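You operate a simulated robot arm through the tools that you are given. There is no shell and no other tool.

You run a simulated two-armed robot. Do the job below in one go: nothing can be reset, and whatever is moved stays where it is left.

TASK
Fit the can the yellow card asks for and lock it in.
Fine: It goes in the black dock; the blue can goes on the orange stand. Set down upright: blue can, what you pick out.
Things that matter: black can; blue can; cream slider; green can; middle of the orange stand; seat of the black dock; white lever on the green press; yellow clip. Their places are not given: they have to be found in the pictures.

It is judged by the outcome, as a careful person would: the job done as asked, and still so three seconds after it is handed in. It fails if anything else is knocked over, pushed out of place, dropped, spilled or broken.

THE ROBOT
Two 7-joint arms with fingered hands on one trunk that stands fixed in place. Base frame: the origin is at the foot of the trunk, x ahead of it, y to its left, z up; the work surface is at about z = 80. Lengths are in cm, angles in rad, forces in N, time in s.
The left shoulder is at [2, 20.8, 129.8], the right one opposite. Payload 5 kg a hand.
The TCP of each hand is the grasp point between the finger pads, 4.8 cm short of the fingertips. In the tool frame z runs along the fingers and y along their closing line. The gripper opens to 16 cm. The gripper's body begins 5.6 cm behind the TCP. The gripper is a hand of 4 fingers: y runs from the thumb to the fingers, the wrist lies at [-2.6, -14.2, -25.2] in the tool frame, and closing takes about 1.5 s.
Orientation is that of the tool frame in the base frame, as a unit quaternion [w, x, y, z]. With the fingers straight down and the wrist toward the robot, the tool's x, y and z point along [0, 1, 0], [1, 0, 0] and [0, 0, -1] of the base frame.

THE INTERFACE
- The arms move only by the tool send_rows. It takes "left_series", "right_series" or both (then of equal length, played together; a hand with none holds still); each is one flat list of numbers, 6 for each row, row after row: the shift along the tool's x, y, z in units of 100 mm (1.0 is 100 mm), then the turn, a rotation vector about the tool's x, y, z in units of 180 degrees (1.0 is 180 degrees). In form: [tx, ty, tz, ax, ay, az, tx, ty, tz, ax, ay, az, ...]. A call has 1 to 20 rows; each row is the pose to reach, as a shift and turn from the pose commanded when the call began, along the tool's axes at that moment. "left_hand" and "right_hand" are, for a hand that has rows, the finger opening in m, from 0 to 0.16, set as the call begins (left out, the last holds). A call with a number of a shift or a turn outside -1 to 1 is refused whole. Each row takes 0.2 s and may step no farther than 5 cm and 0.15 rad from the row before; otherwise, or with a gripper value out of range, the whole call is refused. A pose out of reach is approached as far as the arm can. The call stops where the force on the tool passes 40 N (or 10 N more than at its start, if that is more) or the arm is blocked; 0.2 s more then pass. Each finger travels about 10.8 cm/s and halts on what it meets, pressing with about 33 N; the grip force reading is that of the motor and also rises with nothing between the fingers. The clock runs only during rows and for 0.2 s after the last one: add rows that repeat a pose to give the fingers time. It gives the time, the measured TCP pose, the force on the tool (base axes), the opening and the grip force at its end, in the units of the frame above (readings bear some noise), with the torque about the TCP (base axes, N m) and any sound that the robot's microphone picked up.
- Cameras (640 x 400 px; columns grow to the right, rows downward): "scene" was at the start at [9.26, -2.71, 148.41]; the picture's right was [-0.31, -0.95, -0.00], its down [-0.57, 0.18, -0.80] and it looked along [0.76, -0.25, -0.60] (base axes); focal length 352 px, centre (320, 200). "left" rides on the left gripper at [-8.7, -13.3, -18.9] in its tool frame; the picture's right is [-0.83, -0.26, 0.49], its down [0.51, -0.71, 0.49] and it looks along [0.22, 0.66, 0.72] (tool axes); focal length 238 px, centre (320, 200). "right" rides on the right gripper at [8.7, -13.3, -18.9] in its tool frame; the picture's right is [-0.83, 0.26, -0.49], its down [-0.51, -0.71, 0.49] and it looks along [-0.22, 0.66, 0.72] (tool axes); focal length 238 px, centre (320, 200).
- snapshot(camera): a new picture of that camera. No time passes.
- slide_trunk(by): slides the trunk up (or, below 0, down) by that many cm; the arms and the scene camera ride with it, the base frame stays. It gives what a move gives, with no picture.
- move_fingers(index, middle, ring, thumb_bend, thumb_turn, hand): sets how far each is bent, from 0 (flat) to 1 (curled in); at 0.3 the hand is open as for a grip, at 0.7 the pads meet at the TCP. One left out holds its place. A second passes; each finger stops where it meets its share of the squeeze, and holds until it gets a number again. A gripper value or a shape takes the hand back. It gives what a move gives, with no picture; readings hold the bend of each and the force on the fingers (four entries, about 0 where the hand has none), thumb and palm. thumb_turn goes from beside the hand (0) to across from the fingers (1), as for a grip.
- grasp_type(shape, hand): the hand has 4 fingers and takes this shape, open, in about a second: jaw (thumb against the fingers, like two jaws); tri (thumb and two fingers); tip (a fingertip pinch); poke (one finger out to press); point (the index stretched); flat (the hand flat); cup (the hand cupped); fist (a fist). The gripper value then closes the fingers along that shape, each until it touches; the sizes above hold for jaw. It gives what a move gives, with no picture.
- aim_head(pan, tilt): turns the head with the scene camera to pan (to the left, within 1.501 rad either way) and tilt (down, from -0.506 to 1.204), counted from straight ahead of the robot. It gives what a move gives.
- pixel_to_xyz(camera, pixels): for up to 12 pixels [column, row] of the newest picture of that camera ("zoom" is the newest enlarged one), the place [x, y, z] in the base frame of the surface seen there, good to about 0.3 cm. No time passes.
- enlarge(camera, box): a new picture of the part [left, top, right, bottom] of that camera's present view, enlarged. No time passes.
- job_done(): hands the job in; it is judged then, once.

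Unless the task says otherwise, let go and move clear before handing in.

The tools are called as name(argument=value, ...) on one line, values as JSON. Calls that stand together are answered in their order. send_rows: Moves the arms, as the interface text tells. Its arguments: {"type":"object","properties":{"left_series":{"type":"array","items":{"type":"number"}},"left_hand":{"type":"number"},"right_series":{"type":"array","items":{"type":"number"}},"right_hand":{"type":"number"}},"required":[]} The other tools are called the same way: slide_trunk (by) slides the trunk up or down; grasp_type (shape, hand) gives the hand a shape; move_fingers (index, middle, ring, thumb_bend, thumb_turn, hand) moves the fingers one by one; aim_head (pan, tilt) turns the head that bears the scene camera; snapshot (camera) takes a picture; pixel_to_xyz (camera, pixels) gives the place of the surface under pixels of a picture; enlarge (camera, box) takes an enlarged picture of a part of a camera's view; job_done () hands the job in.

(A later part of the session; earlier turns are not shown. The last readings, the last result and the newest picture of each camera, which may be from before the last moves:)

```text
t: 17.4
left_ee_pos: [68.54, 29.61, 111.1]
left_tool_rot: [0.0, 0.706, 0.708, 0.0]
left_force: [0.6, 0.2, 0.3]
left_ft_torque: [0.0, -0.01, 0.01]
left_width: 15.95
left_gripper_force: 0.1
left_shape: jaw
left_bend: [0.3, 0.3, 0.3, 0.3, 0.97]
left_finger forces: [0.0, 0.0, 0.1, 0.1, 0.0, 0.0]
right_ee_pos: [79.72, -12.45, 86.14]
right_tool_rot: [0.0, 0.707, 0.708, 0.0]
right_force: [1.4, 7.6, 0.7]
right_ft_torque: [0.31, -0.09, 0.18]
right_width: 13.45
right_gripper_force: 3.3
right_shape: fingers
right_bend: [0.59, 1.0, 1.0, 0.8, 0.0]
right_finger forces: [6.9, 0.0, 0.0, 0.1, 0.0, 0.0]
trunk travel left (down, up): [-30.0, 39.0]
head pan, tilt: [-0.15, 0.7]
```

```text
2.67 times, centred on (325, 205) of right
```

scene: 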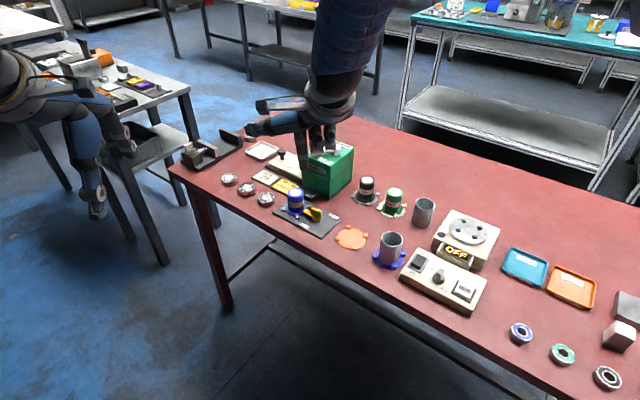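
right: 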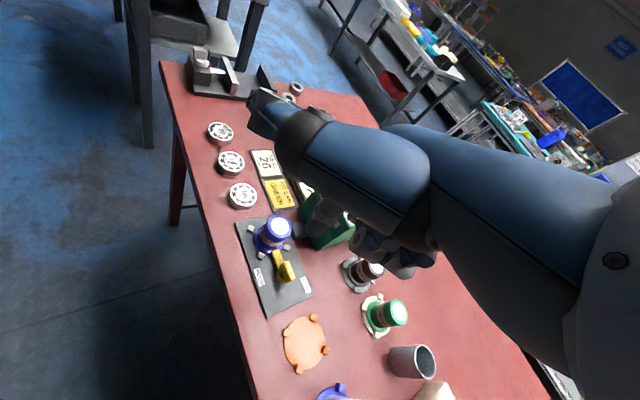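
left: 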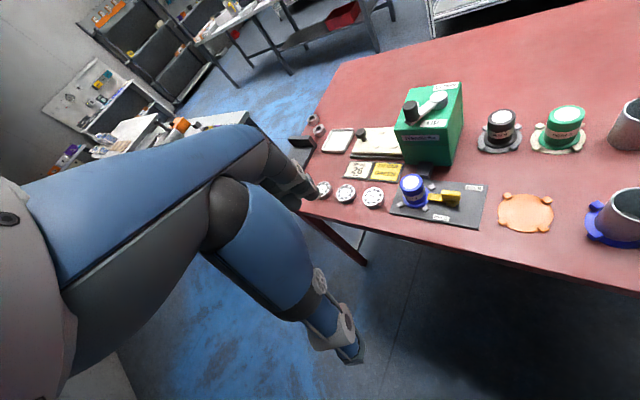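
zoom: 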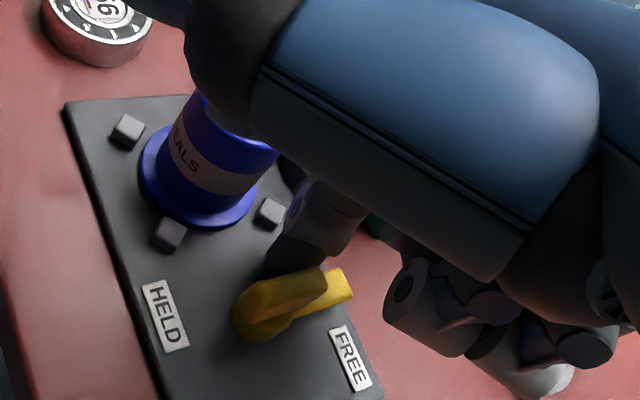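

The clip met its end stop (force 7.6 N) with its arm square across the plate by FREE, clear of the flange. I back the finger off, rise well above, and take the "tri" shape to measure its tips.

send_rows(right_series=[0.05, 0.0, 0, 0, 0, 0, 0.08, -0.03, -0.1, 0, 0, 0, 0.08, -0.05, -0.3, 0, 0, 0, 0.08, -0.1, -0.6, 0, 0, 0, 0.08, -0.1, -1.0, 0, 0, 0])

send_rows(right_series=[0, -0.3, -0.3, 0, 0, 0, 0, -0.6, -0.6, 0, 0, 0, 0, -0.9, -0.9, 0, 0, 0])

grasp_type(shape="tri", hand="right")

send_rows(right_series=[0, 0, 0, 0, 0, 0, 0, 0, 0, 0, 0, 0, 0, 0, 0, 0, 0, 0, 0, 0, 0, 0, 0, 0, 0, 0, 0, 0, 0, 0], right_hand=0.09)

snapshot(camera="scene")

```text
t: 18.6
left_ee_pos: [68.34, 29.66, 111.03]
left_tool_rot: [0.0, 0.707, 0.708, -0.001]
left_force: [-0.2, 0.2, 0.7]
left_ft_torque: [0.03, -0.07, -0.01]
left_width: 15.96
left_gripper_force: 0.1
left_shape: jaw
left_bend: [0.3, 0.3, 0.3, 0.3, 0.97]
left_finger forces: [0.0, 0.1, 0.1, 0.0, 0.1, 0.1]
right_ee_pos: [78.3, -11.84, 96.21]
right_tool_rot: [-0.001, 0.707, 0.707, 0.0]
right_force: [-2.4, 1.0, -1.6]
right_ft_torque: [-0.03, -0.27, -0.03]
right_width: 13.48
right_gripper_force: 0.1
right_shape: fingers
right_bend: [0.6, 1.0, 1.0, 0.8, 0.0]
right_finger forces: [0.0, 0.0, 0.0, 0.0, 0.1, 0.1]
trunk travel left (down, up): [-30.0, 39.0]
head pan, tilt: [-0.15, 0.7]
```

```text
t: 19.4
left_ee_pos: [68.32, 29.6, 111.25]
left_tool_rot: [0.0, 0.707, 0.707, 0.001]
left_force: [-1.4, 0.2, 0.0]
left_ft_torque: [0.03, -0.13, 0.05]
left_width: 15.96
left_gripper_force: 0.1
left_shape: jaw
left_bend: [0.3, 0.3, 0.3, 0.3, 0.97]
left_finger forces: [0.1, 0.1, 0.0, 0.1, 0.1, 0.0]
right_ee_pos: [69.34, -11.62, 105.17]
right_tool_rot: [0.0, 0.707, 0.707, 0.0]
right_force: [-3.1, 1.2, 0.5]
right_ft_torque: [-0.06, -0.23, -0.03]
right_width: 13.51
right_gripper_force: 0.0
right_shape: fingers
right_bend: [0.6, 1.0, 1.0, 0.8, 0.0]
right_finger forces: [0.0, 0.1, 0.1, 0.1, 0.1, 0.0]
trunk travel left (down, up): [-30.0, 39.0]
head pan, tilt: [-0.15, 0.7]
```

```text
t: 20.3
left_ee_pos: [68.4, 29.56, 111.09]
left_tool_rot: [0.0, 0.708, 0.707, -0.001]
left_force: [0.1, 0.0, 0.5]
left_ft_torque: [0.01, -0.01, 0.01]
left_width: 15.94
left_gripper_force: 0.1
left_shape: jaw
left_bend: [0.3, 0.3, 0.3, 0.3, 0.97]
left_finger forces: [0.0, 0.0, 0.0, 0.1, 0.0, 0.0]
right_ee_pos: [69.46, -11.71, 105.04]
right_tool_rot: [0.0, 0.707, 0.707, 0.0]
right_force: [-0.3, 0.6, 0.2]
right_ft_torque: [0.0, -0.02, -0.01]
right_width: 15.99
right_gripper_force: 0.1
right_shape: tri
right_bend: [0.3, 0.3, 0.99, 0.3, 0.98]
right_finger forces: [0.0, 0.0, 0.0, 0.1, 0.0, 0.1]
trunk travel left (down, up): [-30.0, 39.0]
head pan, tilt: [-0.15, 0.7]
```

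```text
t: 21.5
left_ee_pos: [68.47, 29.65, 111.04]
left_tool_rot: [0.001, 0.708, 0.707, 0.0]
left_force: [0.0, -0.3, 0.6]
left_ft_torque: [-0.02, -0.02, -0.05]
left_width: 15.97
left_gripper_force: 0.0
left_shape: jaw
left_bend: [0.3, 0.3, 0.3, 0.3, 0.97]
left_finger forces: [0.1, 0.1, 0.0, 0.0, 0.0, 0.1]
right_ee_pos: [69.63, -11.75, 105.0]
right_tool_rot: [-0.001, 0.707, 0.707, 0.0]
right_force: [0.1, 0.5, 0.0]
right_ft_torque: [-0.03, 0.02, -0.02]
right_width: 9.03
right_gripper_force: 0.0
right_shape: tri
right_bend: [0.74, 0.42, 0.99, 0.67, 1.0]
right_finger forces: [0.1, 0.0, 0.1, 0.1, 0.0, 0.0]
trunk travel left (down, up): [-30.0, 39.0]
head pan, tilt: [-0.15, 0.7]
```

```text
taken
```

scene: 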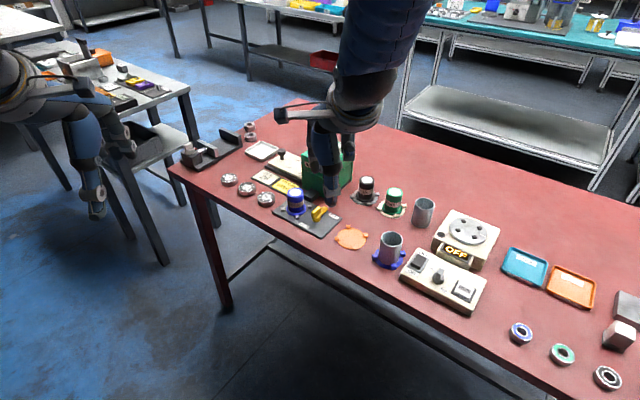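

Odd bends (index 0.74, middle 0.42, thumb 0.67); I enlarge to see the actual finger arrangement.

enlarge(camera="scene", box=[260, 70, 400, 210])

enlarge(camera="right", box=[240, 130, 440, 380])

snapshot(camera="left")

```text
2.86 times, centred on (330, 140) of scene
```

zoom: 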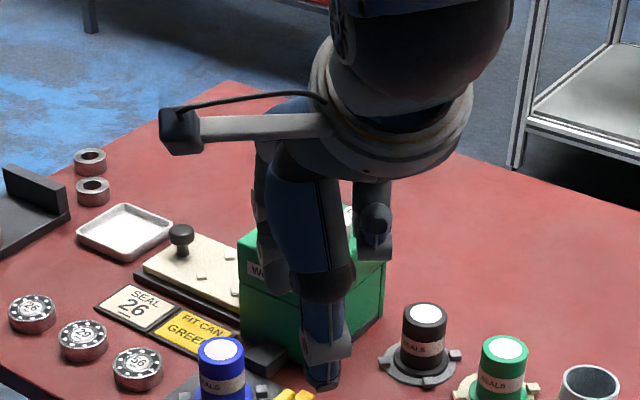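

```text
1.60 times, centred on (340, 255) of right
```

zoom: 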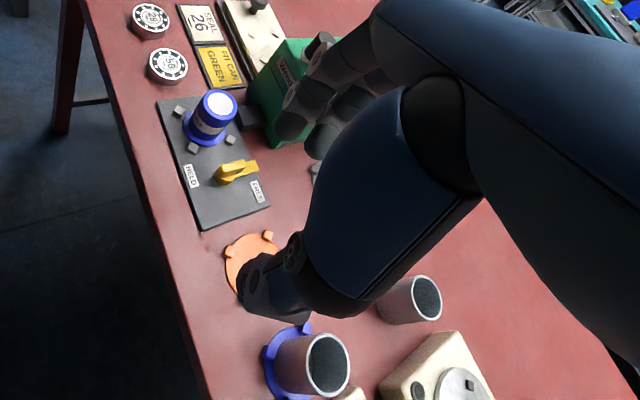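

```text
taken
```

left: 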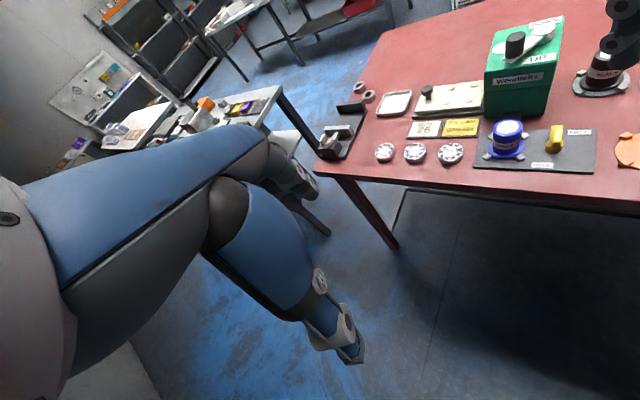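

The fingers look evenly opened with the thumb opposing; I measure tips of thumb and fingers.

enlarge(camera="right", box=[240, 130, 440, 380])

pixel_to_xyz(camera="zoom", pixels=[[285, 130], [292, 120], [318, 150], [325, 140], [300, 95], [245, 280], [250, 300], [265, 310], [290, 250], [350, 290], [345, 60], [375, 85]])

enlarge(camera="scene", box=[310, 120, 370, 220])

pixel_to_xyz(camera="zoom", pixels=[[320, 345], [320, 330], [300, 320], [340, 320], [320, 300], [285, 240], [285, 100]])

```text
1.60 times, centred on (340, 255) of right
```

zoom: 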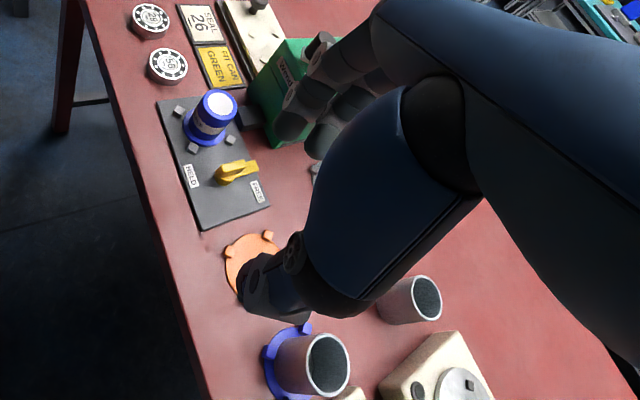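

```text
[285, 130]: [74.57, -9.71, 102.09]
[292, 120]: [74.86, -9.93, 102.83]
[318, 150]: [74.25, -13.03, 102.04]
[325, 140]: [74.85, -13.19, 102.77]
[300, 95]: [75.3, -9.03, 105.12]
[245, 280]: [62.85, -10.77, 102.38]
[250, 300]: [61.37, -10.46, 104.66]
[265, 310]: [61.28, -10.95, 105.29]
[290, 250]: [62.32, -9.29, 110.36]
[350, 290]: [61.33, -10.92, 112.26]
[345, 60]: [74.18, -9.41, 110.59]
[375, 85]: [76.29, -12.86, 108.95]
```

```text
4.00 times, centred on (340, 170) of scene
```

zoom: 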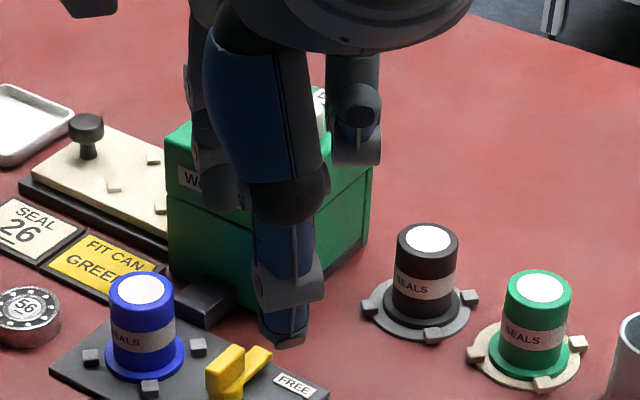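

```text
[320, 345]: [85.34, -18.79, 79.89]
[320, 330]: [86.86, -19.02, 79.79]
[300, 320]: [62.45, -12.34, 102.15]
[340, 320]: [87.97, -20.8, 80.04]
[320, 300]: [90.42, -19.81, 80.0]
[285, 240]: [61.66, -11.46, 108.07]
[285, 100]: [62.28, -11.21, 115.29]
```

In "tri" the thumb opposes index and middle symmetrically about the TCP, tips about 4.7 cm below. I measure how far the knuckles and curled ring reach, to check clearance to the press.

pixel_to_xyz(camera="zoom", pixels=[[378, 65], [378, 120], [376, 160], [335, 155], [355, 115], [355, 80], [200, 60], [188, 110], [195, 170], [215, 200], [470, 10], [330, 120]])

enlarge(camera="scene", box=[290, 60, 400, 170])

```text
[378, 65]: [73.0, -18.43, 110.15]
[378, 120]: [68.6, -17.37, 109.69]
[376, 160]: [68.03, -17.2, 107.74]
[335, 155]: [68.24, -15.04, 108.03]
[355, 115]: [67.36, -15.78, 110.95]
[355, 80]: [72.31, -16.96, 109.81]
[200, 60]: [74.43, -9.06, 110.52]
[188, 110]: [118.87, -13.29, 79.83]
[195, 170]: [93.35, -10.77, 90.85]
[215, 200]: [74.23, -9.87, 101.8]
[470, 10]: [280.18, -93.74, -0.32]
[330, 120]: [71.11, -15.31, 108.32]
```

```text
3.64 times, centred on (345, 115) of scene
```

zoom: 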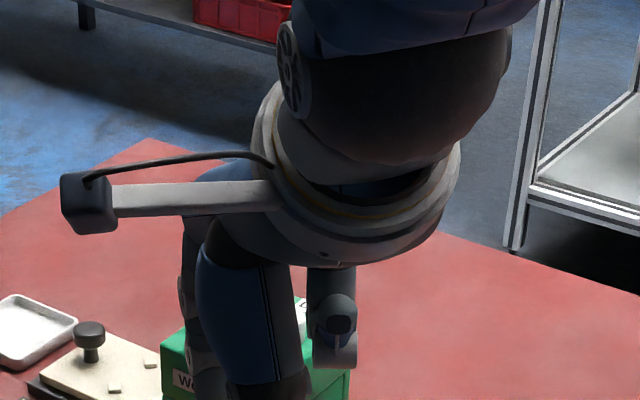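

The ring side reaches ~6.7 cm out, so I'll turn the hand about 35° counter-clockwise to keep it clear of the press, with the opening limited to 7 cm. First the turn while moving forward at safe height.

send_rows(right_series=[0.08, 0.17, 0, 0, 0, -0.0389, 0.16, 0.34, 0, 0, 0, -0.0778, 0.24, 0.51, 0, 0, 0, -0.1167, 0.32, 0.68, 0, 0, 0, -0.1556, 0.4, 0.85, 0, 0, 0, -0.1944, 0.4, 0.85, 0, 0, 0, -0.1944], right_hand=0.07)

snapshot(camera="scene")

snapshot(camera="right")

```text
t: 22.9
left_ee_pos: [68.5, 29.76, 111.01]
left_tool_rot: [0.0, 0.707, 0.707, 0.0]
left_force: [1.2, 0.9, 0.1]
left_ft_torque: [-0.02, -0.07, -0.02]
left_width: 15.96
left_gripper_force: 0.1
left_shape: jaw
left_bend: [0.3, 0.3, 0.3, 0.3, 0.97]
left_finger forces: [0.0, 0.1, 0.1, 0.0, 0.0, 0.0]
right_ee_pos: [78.06, -7.75, 105.09]
right_tool_rot: [0.0, 0.461, 0.887, 0.0]
right_force: [-0.2, 1.7, 0.6]
right_ft_torque: [-0.04, -0.04, -0.02]
right_width: 7.05
right_gripper_force: 0.0
right_shape: tri
right_bend: [0.74, 0.47, 0.99, 0.72, 1.0]
right_finger forces: [0.0, 0.0, 0.0, 0.0, 0.0, 0.0]
trunk travel left (down, up): [-30.0, 39.0]
head pan, tilt: [-0.15, 0.7]
```

```text
taken
```

scene: 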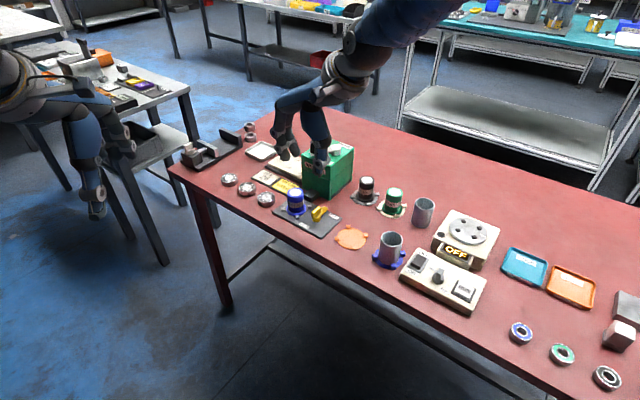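

```text
taken
```

right: 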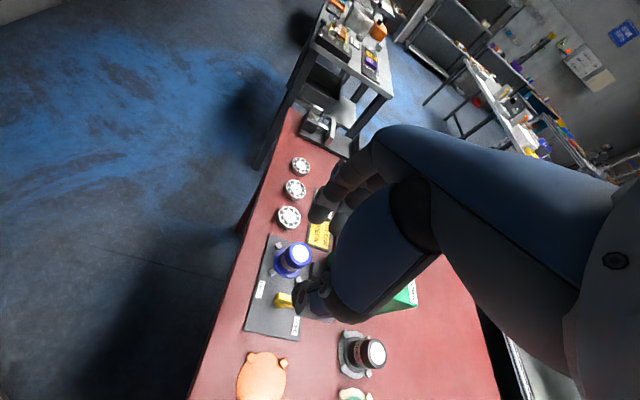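

Orientation is right (tool y ≈ (0.82,0.57)). I move over the blue can and lower to TCP z ≈ 95.

send_rows(right_series=[-0.135, 0.37, 0, 0, 0, 0, -0.271, 0.743, 0, 0, 0, 0, -0.271, 0.743, 0.3, 0, 0, 0, -0.271, 0.743, 0.6, 0, 0, 0, -0.271, 0.743, 0.95, 0, 0, 0, -0.271, 0.743, 0.95, 0, 0, 0])

snapshot(camera="right")

enlarge(camera="scene", box=[240, 110, 370, 240])

snapshot(camera="left")

```text
t: 24.3
left_ee_pos: [68.48, 29.59, 111.05]
left_tool_rot: [0.0, 0.707, 0.707, 0.0]
left_force: [-0.2, 0.8, 0.5]
left_ft_torque: [0.0, -0.06, -0.02]
left_width: 15.96
left_gripper_force: 0.1
left_shape: jaw
left_bend: [0.3, 0.3, 0.3, 0.3, 0.97]
left_finger forces: [0.0, 0.0, 0.0, 0.0, 0.0, 0.0]
right_ee_pos: [85.72, -5.61, 95.67]
right_tool_rot: [0.0, 0.462, 0.887, 0.0]
right_force: [-0.6, 0.9, -0.1]
right_ft_torque: [-0.02, -0.01, -0.04]
right_width: 7.03
right_gripper_force: 0.0
right_shape: tri
right_bend: [0.74, 0.47, 0.99, 0.72, 1.0]
right_finger forces: [0.0, 0.0, 0.1, 0.0, 0.1, 0.0]
trunk travel left (down, up): [-30.0, 39.0]
head pan, tilt: [-0.15, 0.7]
```

```text
taken
```

right: 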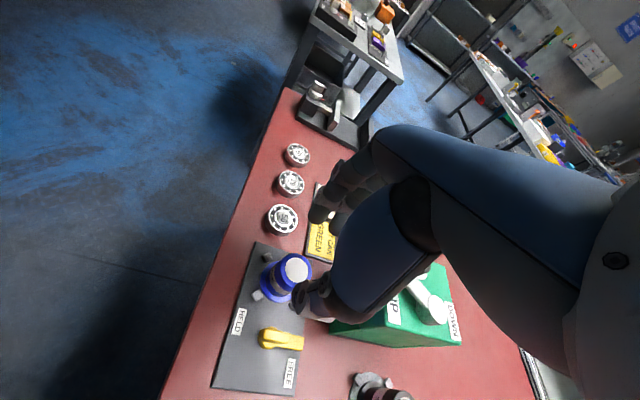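

```text
3.08 times, centred on (305, 175) of scene
```

zoom: 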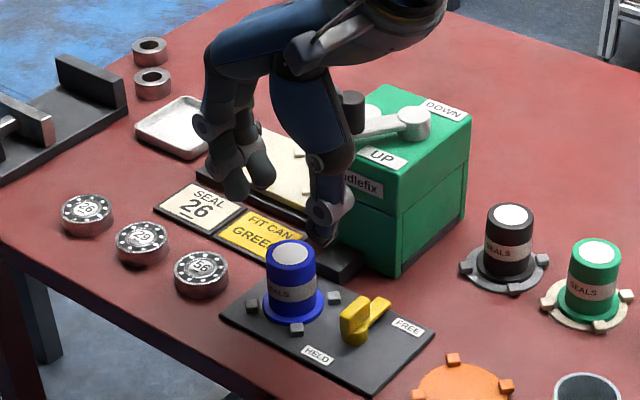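

```text
taken
```

left: 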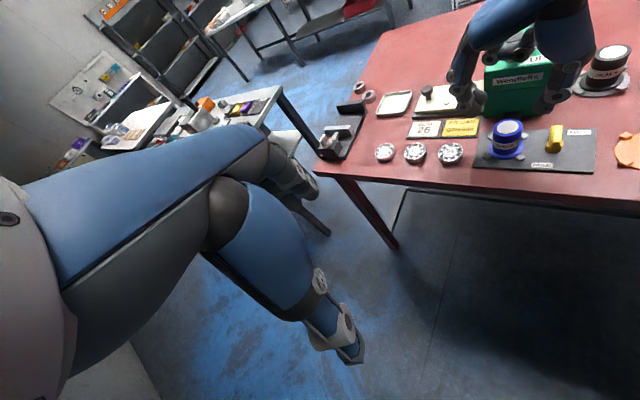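

The hand is above the blue can with no contact. I measure thumb and finger tips in the zoomed scene.

pixel_to_xyz(camera="zoom", pixels=[[325, 240], [318, 225], [345, 205], [237, 192], [225, 190], [262, 182], [272, 175], [330, 180], [350, 100], [290, 250], [360, 300], [350, 320]])

enlarge(camera="left", box=[440, 0, 640, 200])

```text
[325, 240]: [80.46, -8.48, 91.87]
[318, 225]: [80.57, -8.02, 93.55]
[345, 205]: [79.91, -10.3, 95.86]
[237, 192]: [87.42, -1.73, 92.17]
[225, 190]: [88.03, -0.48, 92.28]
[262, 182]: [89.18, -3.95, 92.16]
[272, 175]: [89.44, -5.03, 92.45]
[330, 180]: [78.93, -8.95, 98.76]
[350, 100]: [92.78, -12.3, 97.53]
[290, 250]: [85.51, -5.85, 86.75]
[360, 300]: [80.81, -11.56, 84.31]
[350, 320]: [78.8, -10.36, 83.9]
```

```text
2.00 times, centred on (540, 100) of left
```

zoom: 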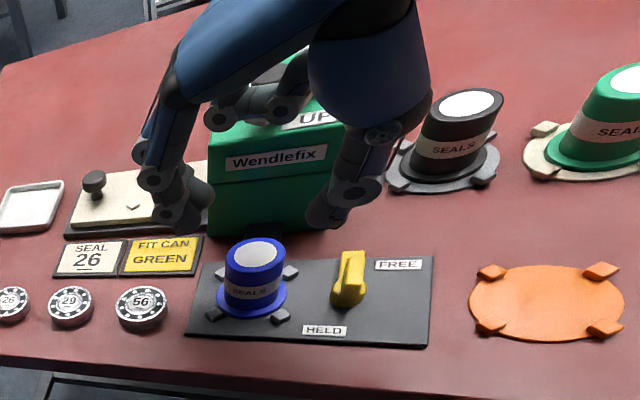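

Tips are centred about the can (thumb ≈5.1 cm, fingers ≈4.5 cm away) and clear of the clip fin. I lower 9 cm around the blue can.

send_rows(right_series=[0, 0, 0.25, 0, 0, 0, 0, 0, 0.45, 0, 0, 0, 0, 0, 0.6, 0, 0, 0, 0, 0, 0.75, 0, 0, 0, 0, 0, 0.85, 0, 0, 0, 0, 0, 0.9, 0, 0, 0, 0, 0, 0.9, 0, 0, 0])

enlarge(camera="left", box=[440, 30, 600, 190])

enlarge(camera="scene", box=[250, 140, 350, 240])

```text
t: 25.9
left_ee_pos: [68.44, 29.59, 111.0]
left_tool_rot: [0.0, 0.707, 0.707, 0.0]
left_force: [0.4, 0.5, -0.2]
left_ft_torque: [0.01, -0.02, 0.01]
left_width: 15.95
left_gripper_force: 0.0
left_shape: jaw
left_bend: [0.3, 0.3, 0.3, 0.3, 0.97]
left_finger forces: [0.0, 0.0, 0.1, 0.1, 0.0, 0.0]
right_ee_pos: [85.77, -5.83, 86.57]
right_tool_rot: [0.0, 0.461, 0.887, -0.001]
right_force: [0.1, -0.4, 0.2]
right_ft_torque: [0.0, -0.03, 0.03]
right_width: 7.03
right_gripper_force: 0.1
right_shape: tri
right_bend: [0.74, 0.47, 0.99, 0.72, 1.0]
right_finger forces: [0.1, 0.0, 0.0, 0.1, 0.0, 0.0]
trunk travel left (down, up): [-30.0, 39.0]
head pan, tilt: [-0.15, 0.7]
```

```text
2.50 times, centred on (520, 110) of left
```

zoom: 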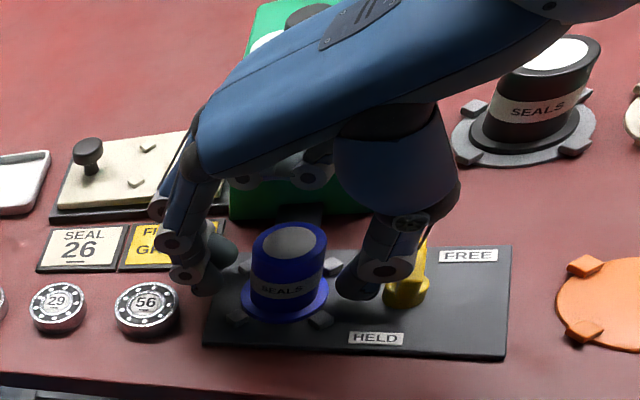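

```text
4.00 times, centred on (300, 190) of scene
```

zoom: 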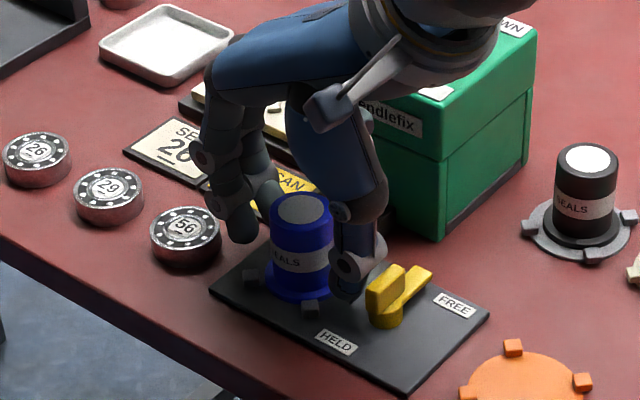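

Hand is straddling the can without contact (left view: thumb between can and clip). I centre by 3 mm and close the grip.

send_rows(right_series=[0.012, -0.025, 0, 0, 0, 0, 0.012, -0.025, 0, 0, 0, 0])

send_rows(right_series=[0, 0, 0, 0, 0, 0, 0, 0, 0, 0, 0, 0, 0, 0, 0, 0, 0, 0, 0, 0, 0, 0, 0, 0, 0, 0, 0, 0, 0, 0, 0, 0, 0, 0, 0, 0, 0, 0, 0, 0, 0, 0, 0, 0, 0, 0, 0, 0], right_hand=0.025)

enlarge(camera="left", box=[440, 30, 600, 190])

enlarge(camera="scene", box=[250, 140, 350, 240])

```text
t: 26.5
left_ee_pos: [68.45, 29.66, 110.94]
left_tool_rot: [0.001, 0.707, 0.707, 0.0]
left_force: [-0.1, -0.1, -0.2]
left_ft_torque: [-0.03, 0.03, -0.03]
left_width: 15.98
left_gripper_force: 0.1
left_shape: jaw
left_bend: [0.3, 0.3, 0.3, 0.3, 0.97]
left_finger forces: [0.0, 0.1, 0.1, 0.1, 0.1, 0.1]
right_ee_pos: [85.52, -5.8, 86.54]
right_tool_rot: [0.0, 0.461, 0.888, 0.0]
right_force: [0.5, -0.6, 0.4]
right_ft_torque: [0.02, 0.02, -0.02]
right_width: 7.04
right_gripper_force: 0.0
right_shape: tri
right_bend: [0.74, 0.47, 0.99, 0.72, 1.0]
right_finger forces: [0.0, 0.0, 0.0, 0.1, 0.1, 0.1]
trunk travel left (down, up): [-30.0, 39.0]
head pan, tilt: [-0.15, 0.7]
```

```text
t: 28.3
left_ee_pos: [68.56, 29.63, 110.95]
left_tool_rot: [0.0, 0.707, 0.707, 0.001]
left_force: [0.4, 0.7, 0.3]
left_ft_torque: [0.01, -0.01, 0.02]
left_width: 15.95
left_gripper_force: 0.1
left_shape: jaw
left_bend: [0.3, 0.3, 0.3, 0.3, 0.97]
left_finger forces: [0.0, 0.0, 0.0, 0.0, 0.1, 0.0]
right_ee_pos: [85.45, -5.83, 86.58]
right_tool_rot: [0.0, 0.462, 0.887, 0.0]
right_force: [-0.3, -0.5, -0.1]
right_ft_torque: [-0.01, 0.01, -0.01]
right_width: 3.14
right_gripper_force: 33.3
right_shape: tri
right_bend: [0.73, 0.59, 1.0, 0.74, 1.0]
right_finger forces: [15.4, 14.0, 0.1, 0.0, 31.2, 0.1]
trunk travel left (down, up): [-30.0, 39.0]
head pan, tilt: [-0.15, 0.7]
```

```text
2.50 times, centred on (520, 110) of left
```

zoom: 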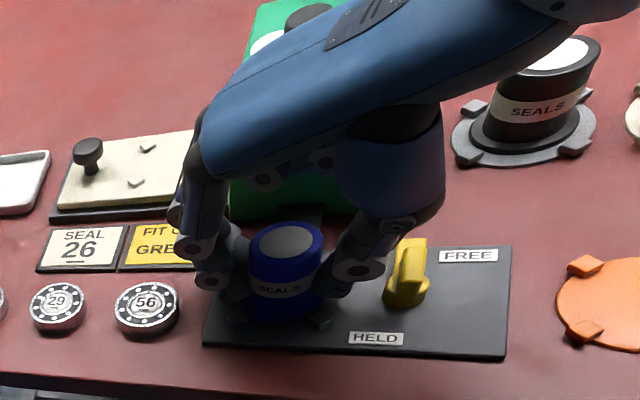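

```text
4.00 times, centred on (300, 190) of scene
```

zoom: 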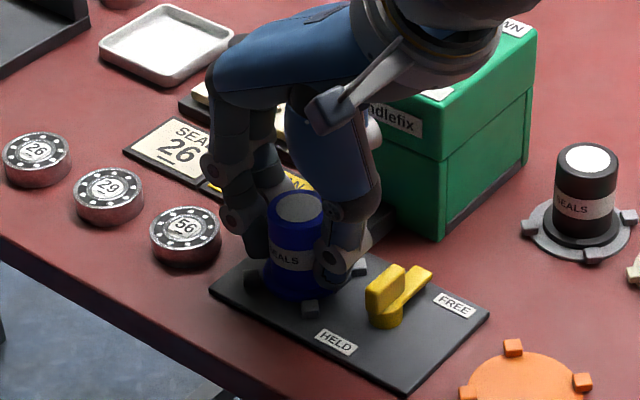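

Firm grip on the blue can (15+14 N against 31 N) with no net load. I lift straight up, slowly at first.

send_rows(right_series=[0, 0, -0.05, 0, 0, 0, 0, 0, -0.12, 0, 0, 0, 0, 0, -0.25, 0, 0, 0, 0, 0, -0.4, 0, 0, 0, 0, 0, -0.6, 0, 0, 0, 0, 0, -0.8, 0, 0, 0, 0, 0, -0.8, 0, 0, 0])

enlarge(camera="scene", box=[240, 110, 380, 250])

enlarge(camera="left", box=[440, 10, 640, 190])

```text
t: 29.9
left_ee_pos: [68.56, 29.54, 111.06]
left_tool_rot: [-0.001, 0.707, 0.707, -0.001]
left_force: [-0.2, 0.8, -0.3]
left_ft_torque: [-0.01, 0.03, -0.01]
left_width: 15.95
left_gripper_force: 0.0
left_shape: jaw
left_bend: [0.3, 0.3, 0.3, 0.3, 0.97]
left_finger forces: [0.0, 0.0, 0.0, 0.0, 0.0, 0.0]
right_ee_pos: [85.6, -5.96, 94.53]
right_tool_rot: [0.0, 0.461, 0.887, 0.0]
right_force: [0.1, 0.6, -1.8]
right_ft_torque: [0.01, 0.04, 0.0]
right_width: 3.13
right_gripper_force: 33.0
right_shape: tri
right_bend: [0.73, 0.59, 1.0, 0.74, 1.0]
right_finger forces: [15.3, 14.3, 0.0, 0.0, 30.9, 0.1]
trunk travel left (down, up): [-30.0, 39.0]
head pan, tilt: [-0.15, 0.7]
```

```text
2.86 times, centred on (310, 180) of scene
```

zoom: 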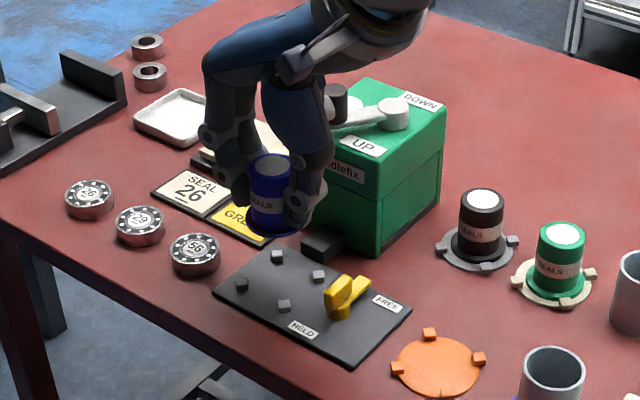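

```text
2.22 times, centred on (540, 100) of left
```

zoom: 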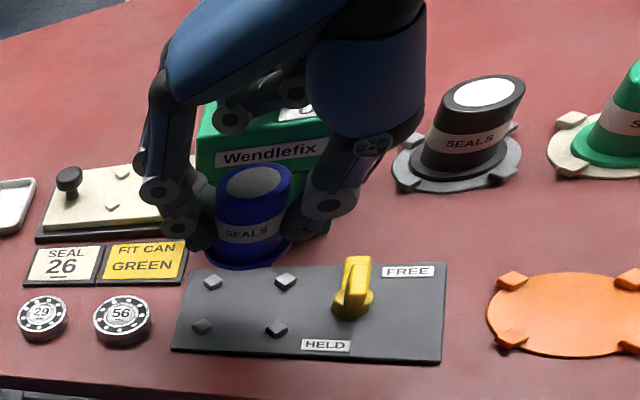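

The blue can is up and upright. I measure dock lugs, and the orange stand's lugs, precisely.

enlarge(camera="scene", box=[265, 190, 345, 240])

pixel_to_xyz(camera="zoom", pixels=[[200, 130], [320, 200]])

enlarge(camera="scene", box=[320, 210, 384, 260])

```text
8.00 times, centred on (305, 215) of scene
```

zoom: 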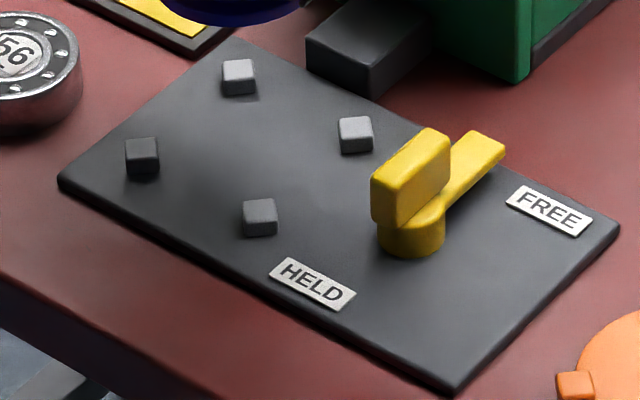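

```text
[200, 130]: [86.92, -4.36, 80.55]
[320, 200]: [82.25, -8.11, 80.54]
```

```text
8.00 times, centred on (352, 235) of scene
```

zoom: 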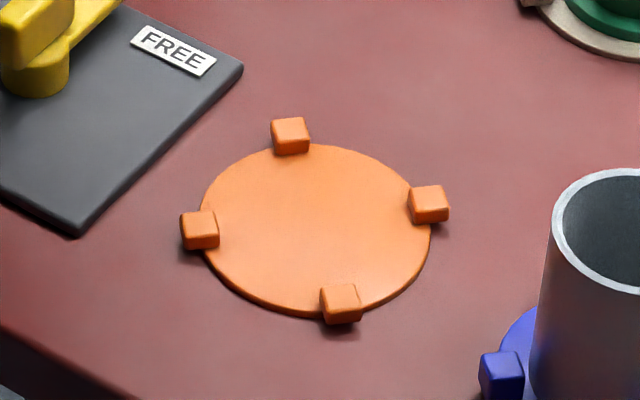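

pixel_to_xyz(camera="zoom", pixels=[[290, 127], [428, 195], [340, 295], [199, 220], [316, 225], [290, 140], [428, 210], [205, 245], [425, 245], [316, 146], [314, 312]])

enlarge(camera="scene", box=[265, 190, 345, 240])

pixel_to_xyz(camera="zoom", pixels=[[239, 68], [355, 124], [260, 205], [141, 146], [239, 60], [355, 118], [260, 199], [141, 140], [250, 135]])

```text
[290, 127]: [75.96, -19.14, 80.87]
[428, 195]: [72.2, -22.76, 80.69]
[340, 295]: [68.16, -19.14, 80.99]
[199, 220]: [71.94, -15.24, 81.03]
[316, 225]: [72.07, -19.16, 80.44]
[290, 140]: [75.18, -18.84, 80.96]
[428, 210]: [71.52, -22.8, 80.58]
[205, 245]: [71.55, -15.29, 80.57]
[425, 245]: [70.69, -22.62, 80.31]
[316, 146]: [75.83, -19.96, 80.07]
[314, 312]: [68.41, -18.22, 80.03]
```

```text
8.00 times, centred on (305, 215) of scene
```

zoom: 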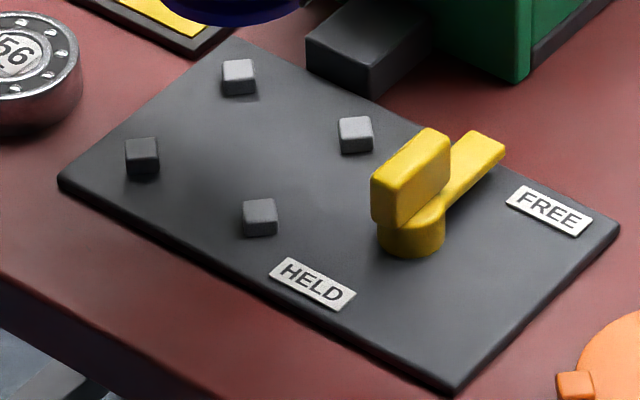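

```text
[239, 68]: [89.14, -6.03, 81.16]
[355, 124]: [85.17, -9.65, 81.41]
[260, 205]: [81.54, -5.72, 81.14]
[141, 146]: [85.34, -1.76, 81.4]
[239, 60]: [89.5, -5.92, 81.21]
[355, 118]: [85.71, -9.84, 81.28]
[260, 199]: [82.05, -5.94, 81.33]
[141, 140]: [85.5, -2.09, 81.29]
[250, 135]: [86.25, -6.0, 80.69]
```

Orange stand centre ≈ (72.05,-19.05); dock centre ≈ (85.5,-5.85). I check the can's centre relative to the TCP in the hand.

enlarge(camera="scene", box=[275, 150, 325, 200])

pixel_to_xyz(camera="zoom", pixels=[[320, 200]])

```text
8.00 times, centred on (300, 175) of scene
```

zoom: 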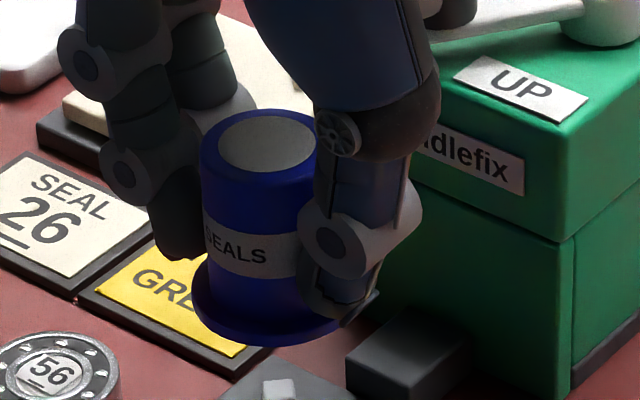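

```text
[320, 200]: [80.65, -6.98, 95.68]
```

pixel_to_xyz(camera="zoom", pixels=[[266, 142], [266, 112], [266, 172], [222, 145], [203, 140], [266, 180], [290, 338], [195, 300], [375, 300], [240, 140], [345, 310], [185, 250]])

```text
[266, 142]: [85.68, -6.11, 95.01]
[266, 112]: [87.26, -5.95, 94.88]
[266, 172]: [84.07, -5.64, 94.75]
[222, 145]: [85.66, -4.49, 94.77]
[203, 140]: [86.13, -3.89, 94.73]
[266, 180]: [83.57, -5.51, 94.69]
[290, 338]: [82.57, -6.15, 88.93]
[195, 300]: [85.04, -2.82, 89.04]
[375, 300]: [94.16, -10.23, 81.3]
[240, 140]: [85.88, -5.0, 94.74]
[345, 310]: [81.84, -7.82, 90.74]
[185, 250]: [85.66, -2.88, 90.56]
```

The can is centred on the TCP with its bottom 6.05 cm below. I check the neighbouring cup beside the orange stand before choosing the hand's yaw there.

enlarge(camera="scene", box=[330, 180, 450, 280])

pixel_to_xyz(camera="zoom", pixels=[[290, 210]])

```text
4.00 times, centred on (390, 230) of scene
```

zoom: 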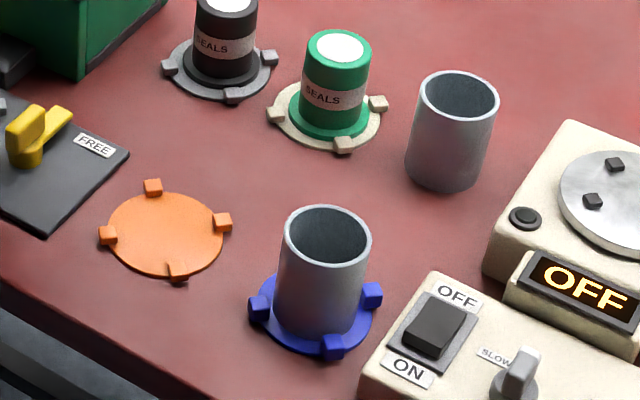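

```text
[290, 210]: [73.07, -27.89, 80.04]
```

pixel_to_xyz(camera="zoom", pixels=[[290, 235], [368, 235], [328, 206], [328, 266], [418, 95], [495, 95], [456, 71], [456, 124], [336, 47], [306, 48], [370, 48], [315, 345]])

pixel_to_xyz(camera="zoom", pixels=[[336, 33], [336, 62], [276, 112], [379, 100], [342, 141], [330, 136], [300, 75], [370, 75], [226, 4], [256, 10], [232, 92], [270, 57]])

```text
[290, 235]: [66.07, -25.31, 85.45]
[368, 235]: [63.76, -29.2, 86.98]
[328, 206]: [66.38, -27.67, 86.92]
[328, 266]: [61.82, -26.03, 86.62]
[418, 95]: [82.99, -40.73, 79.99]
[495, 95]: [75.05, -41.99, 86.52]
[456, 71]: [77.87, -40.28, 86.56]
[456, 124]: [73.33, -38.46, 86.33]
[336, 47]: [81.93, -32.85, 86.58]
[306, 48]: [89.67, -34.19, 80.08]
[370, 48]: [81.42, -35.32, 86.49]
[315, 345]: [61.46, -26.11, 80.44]
```

```text
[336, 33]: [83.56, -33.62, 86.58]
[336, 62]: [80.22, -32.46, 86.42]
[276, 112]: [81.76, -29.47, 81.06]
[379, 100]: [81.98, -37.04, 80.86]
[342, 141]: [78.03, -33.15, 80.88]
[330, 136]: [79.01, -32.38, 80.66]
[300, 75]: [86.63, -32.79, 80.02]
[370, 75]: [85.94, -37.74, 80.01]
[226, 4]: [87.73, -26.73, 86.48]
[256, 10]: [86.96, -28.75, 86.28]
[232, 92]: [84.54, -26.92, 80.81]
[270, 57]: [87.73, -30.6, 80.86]
```

Green can is at about (81.9,-33.2); a cup stands at (64.2,-27). I'll carry the blue can away from the press, then turn the hand back to straight while moving over the orange stand.

send_rows(right_series=[0, -0.05, -0.1, 0, 0, 0, -0.01, -0.15, -0.2, 0, 0, 0, -0.03, -0.35, -0.25, 0, 0, 0, -0.06, -0.58, -0.25, 0, 0, 0, -0.08, -0.8, -0.25, 0, 0, 0, -0.09, -0.918, -0.25, 0, 0, 0])

send_rows(right_series=[-0.03, -0.14, 0, 0, 0, 0.0324, -0.065, -0.3, 0, 0, 0, 0.0648, -0.1, -0.47, 0, 0, 0, 0.0972, -0.135, -0.64, 0, 0, 0, 0.1296, -0.17, -0.8, 0, 0, 0, 0.162, -0.205, -0.944, 0, 0, 0, 0.1944, -0.205, -0.944, 0, 0, 0, 0.1944])

enlarge(camera="scene", box=[270, 120, 430, 280])

```text
t: 31.3
left_ee_pos: [68.55, 29.76, 111.01]
left_tool_rot: [0.001, 0.707, 0.707, 0.0]
left_force: [-0.6, -0.2, 0.8]
left_ft_torque: [0.03, 0.01, 0.01]
left_width: 15.96
left_gripper_force: 0.1
left_shape: jaw
left_bend: [0.3, 0.3, 0.3, 0.3, 0.97]
left_finger forces: [0.0, 0.0, 0.0, 0.0, 0.0, 0.0]
right_ee_pos: [78.42, -11.59, 97.09]
right_tool_rot: [0.001, 0.462, 0.887, 0.0]
right_force: [0.2, -0.1, -1.6]
right_ft_torque: [0.02, -0.03, 0.01]
right_width: 3.12
right_gripper_force: 32.9
right_shape: tri
right_bend: [0.73, 0.59, 1.0, 0.74, 1.0]
right_finger forces: [15.5, 14.4, 0.0, 0.0, 30.9, 0.0]
trunk travel left (down, up): [-30.0, 39.0]
head pan, tilt: [-0.15, 0.7]
```

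```text
t: 32.9
left_ee_pos: [68.53, 29.56, 111.05]
left_tool_rot: [0.0, 0.707, 0.707, 0.0]
left_force: [-0.4, 0.2, -0.5]
left_ft_torque: [0.05, 0.02, 0.0]
left_width: 15.99
left_gripper_force: 0.0
left_shape: jaw
left_bend: [0.3, 0.3, 0.3, 0.3, 0.97]
left_finger forces: [0.0, 0.0, 0.0, 0.1, 0.0, 0.0]
right_ee_pos: [72.06, -18.84, 97.0]
right_tool_rot: [0.0, 0.708, 0.707, 0.0]
right_force: [0.6, -0.8, -1.8]
right_ft_torque: [0.03, 0.0, 0.02]
right_width: 3.12
right_gripper_force: 33.1
right_shape: tri
right_bend: [0.73, 0.59, 1.0, 0.74, 1.0]
right_finger forces: [15.6, 14.2, 0.0, 0.1, 30.9, 0.0]
trunk travel left (down, up): [-30.0, 39.0]
head pan, tilt: [-0.15, 0.7]
```

```text
2.50 times, centred on (350, 200) of scene
```

zoom: 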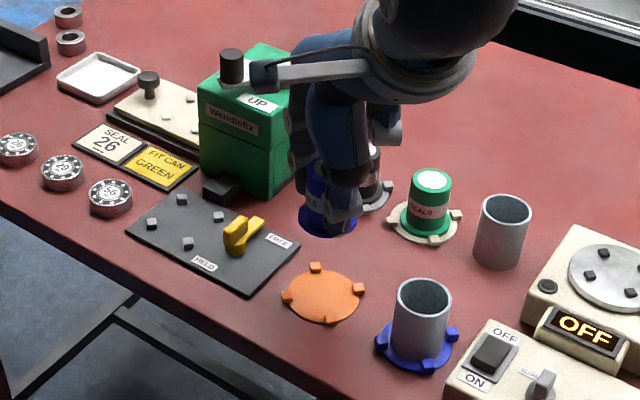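

The can is over the orange stand, hand square. I lower to about 2 cm above the stand and check alignment.

send_rows(right_series=[-0.015, 0, 0.15, 0, 0, 0, -0.015, 0, 0.35, 0, 0, 0, -0.015, 0, 0.55, 0, 0, 0, -0.015, 0, 0.72, 0, 0, 0, -0.015, 0, 0.83, 0, 0, 0, -0.015, 0, 0.85, 0, 0, 0, -0.015, 0, 0.85, 0, 0, 0])

enlarge(camera="scene", box=[310, 190, 390, 260])

snapshot(camera="left")

snapshot(camera="right")

```text
t: 34.5
left_ee_pos: [68.57, 29.63, 111.09]
left_tool_rot: [-0.001, 0.706, 0.708, -0.001]
left_force: [0.7, 0.4, 0.6]
left_ft_torque: [-0.01, 0.03, 0.01]
left_width: 15.95
left_gripper_force: 0.0
left_shape: jaw
left_bend: [0.3, 0.3, 0.3, 0.3, 0.97]
left_finger forces: [0.0, 0.1, 0.1, 0.0, 0.1, 0.1]
right_ee_pos: [71.85, -19.0, 88.65]
right_tool_rot: [0.0, 0.707, 0.707, 0.0]
right_force: [0.2, -0.5, -1.4]
right_ft_torque: [0.01, -0.01, 0.01]
right_width: 3.11
right_gripper_force: 33.2
right_shape: tri
right_bend: [0.73, 0.59, 1.0, 0.74, 1.0]
right_finger forces: [15.5, 14.5, 0.1, 0.0, 30.9, 0.0]
trunk travel left (down, up): [-30.0, 39.0]
head pan, tilt: [-0.15, 0.7]
```

```text
5.71 times, centred on (350, 225) of scene
```

zoom: 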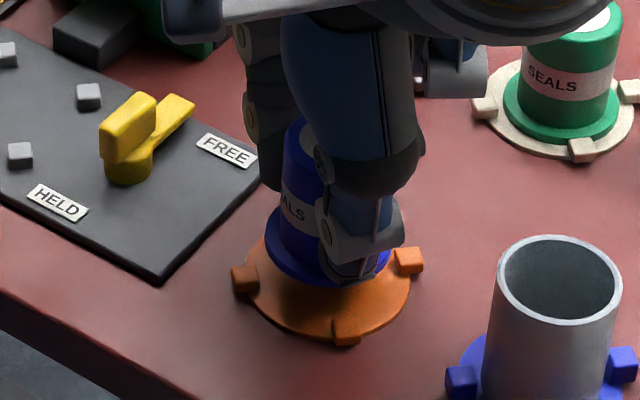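

```text
taken
```

left: 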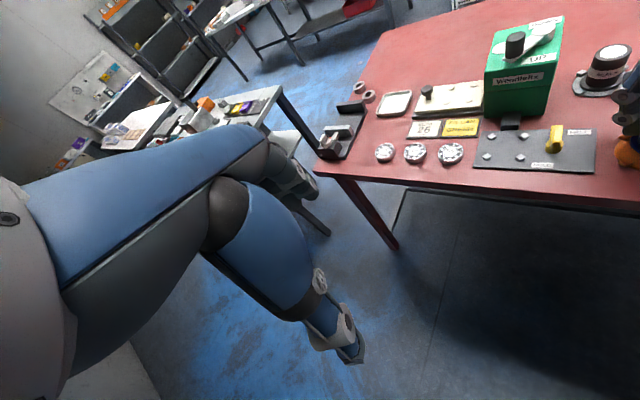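

```text
taken
```

right: 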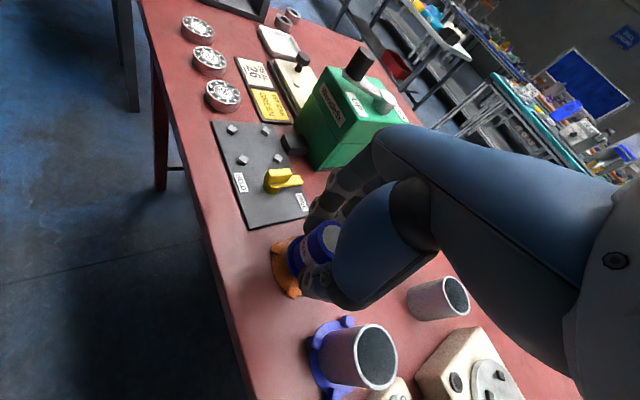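

The can hovers over the orange stand, within the lugs by eye. I verify with flange points.

pixel_to_xyz(camera="zoom", pixels=[[268, 238], [300, 272], [318, 281], [290, 255], [388, 268], [245, 275], [346, 325], [408, 255], [300, 150]])

```text
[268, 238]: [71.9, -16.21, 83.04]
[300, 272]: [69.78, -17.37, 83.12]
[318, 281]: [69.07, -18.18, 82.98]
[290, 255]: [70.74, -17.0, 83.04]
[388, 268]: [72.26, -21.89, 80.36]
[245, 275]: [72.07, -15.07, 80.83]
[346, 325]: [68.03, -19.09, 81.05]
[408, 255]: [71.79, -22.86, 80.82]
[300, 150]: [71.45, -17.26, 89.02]
```

Flange circle fits centre (72.0,-19.0), spot on. I lower the last ~2.3 cm slowly.

send_rows(right_series=[0, 0, 0.08, 0, 0, 0, 0, 0, 0.14, 0, 0, 0, 0, 0, 0.18, 0, 0, 0, 0, 0, 0.2, 0, 0, 0, 0, 0, 0.215, 0, 0, 0, 0, 0, 0.225, 0, 0, 0, 0, 0, 0.225, 0, 0, 0])

enlarge(camera="scene", box=[310, 190, 390, 260])

```text
t: 36.1
left_ee_pos: [68.52, 29.61, 111.05]
left_tool_rot: [0.0, 0.707, 0.707, 0.001]
left_force: [0.2, -0.5, -0.3]
left_ft_torque: [-0.02, 0.02, 0.0]
left_width: 15.97
left_gripper_force: 0.0
left_shape: jaw
left_bend: [0.3, 0.3, 0.3, 0.3, 0.97]
left_finger forces: [0.0, 0.0, 0.0, 0.0, 0.0, 0.1]
right_ee_pos: [71.87, -19.01, 86.38]
right_tool_rot: [0.0, 0.707, 0.707, 0.0]
right_force: [-0.9, -0.1, -1.4]
right_ft_torque: [-0.02, 0.01, -0.01]
right_width: 3.12
right_gripper_force: 33.1
right_shape: tri
right_bend: [0.73, 0.59, 1.0, 0.74, 1.0]
right_finger forces: [15.6, 14.5, 0.1, 0.0, 30.8, 0.0]
trunk travel left (down, up): [-30.0, 39.0]
head pan, tilt: [-0.15, 0.7]
```

```text
5.71 times, centred on (350, 225) of scene
```

zoom: 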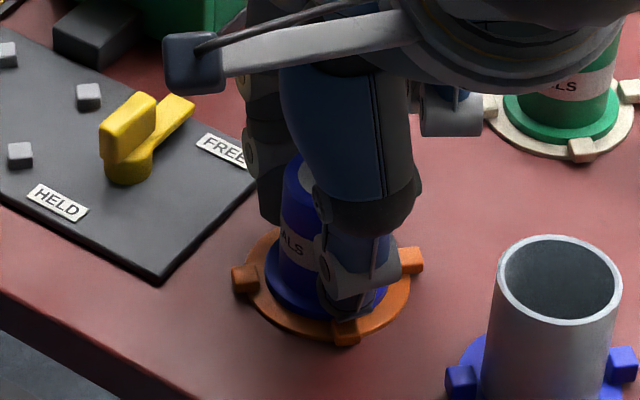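

Still carrying the can's weight (Fz −1.4), so not down yet. I go 2 mm lower.

send_rows(right_series=[0, 0, 0.01, 0, 0, 0, 0, 0, 0.02, 0, 0, 0, 0, 0, 0.02, 0, 0, 0])

```text
t: 36.9
left_ee_pos: [68.42, 29.55, 111.02]
left_tool_rot: [0.0, 0.707, 0.707, 0.001]
left_force: [-0.2, 0.3, 0.3]
left_ft_torque: [0.02, 0.01, -0.02]
left_width: 15.97
left_gripper_force: 0.0
left_shape: jaw
left_bend: [0.3, 0.3, 0.3, 0.3, 0.97]
left_finger forces: [0.0, 0.1, 0.1, 0.0, 0.0, 0.0]
right_ee_pos: [72.06, -19.03, 86.3]
right_tool_rot: [0.001, 0.707, 0.707, 0.0]
right_force: [-0.7, -0.5, 6.7]
right_ft_torque: [-0.01, 0.0, -0.02]
right_width: 3.17
right_gripper_force: 32.6
right_shape: tri
right_bend: [0.73, 0.59, 1.0, 0.74, 1.0]
right_finger forces: [16.1, 15.2, 0.1, 0.0, 32.9, 0.0]
trunk travel left (down, up): [-30.0, 39.0]
head pan, tilt: [-0.15, 0.7]
```

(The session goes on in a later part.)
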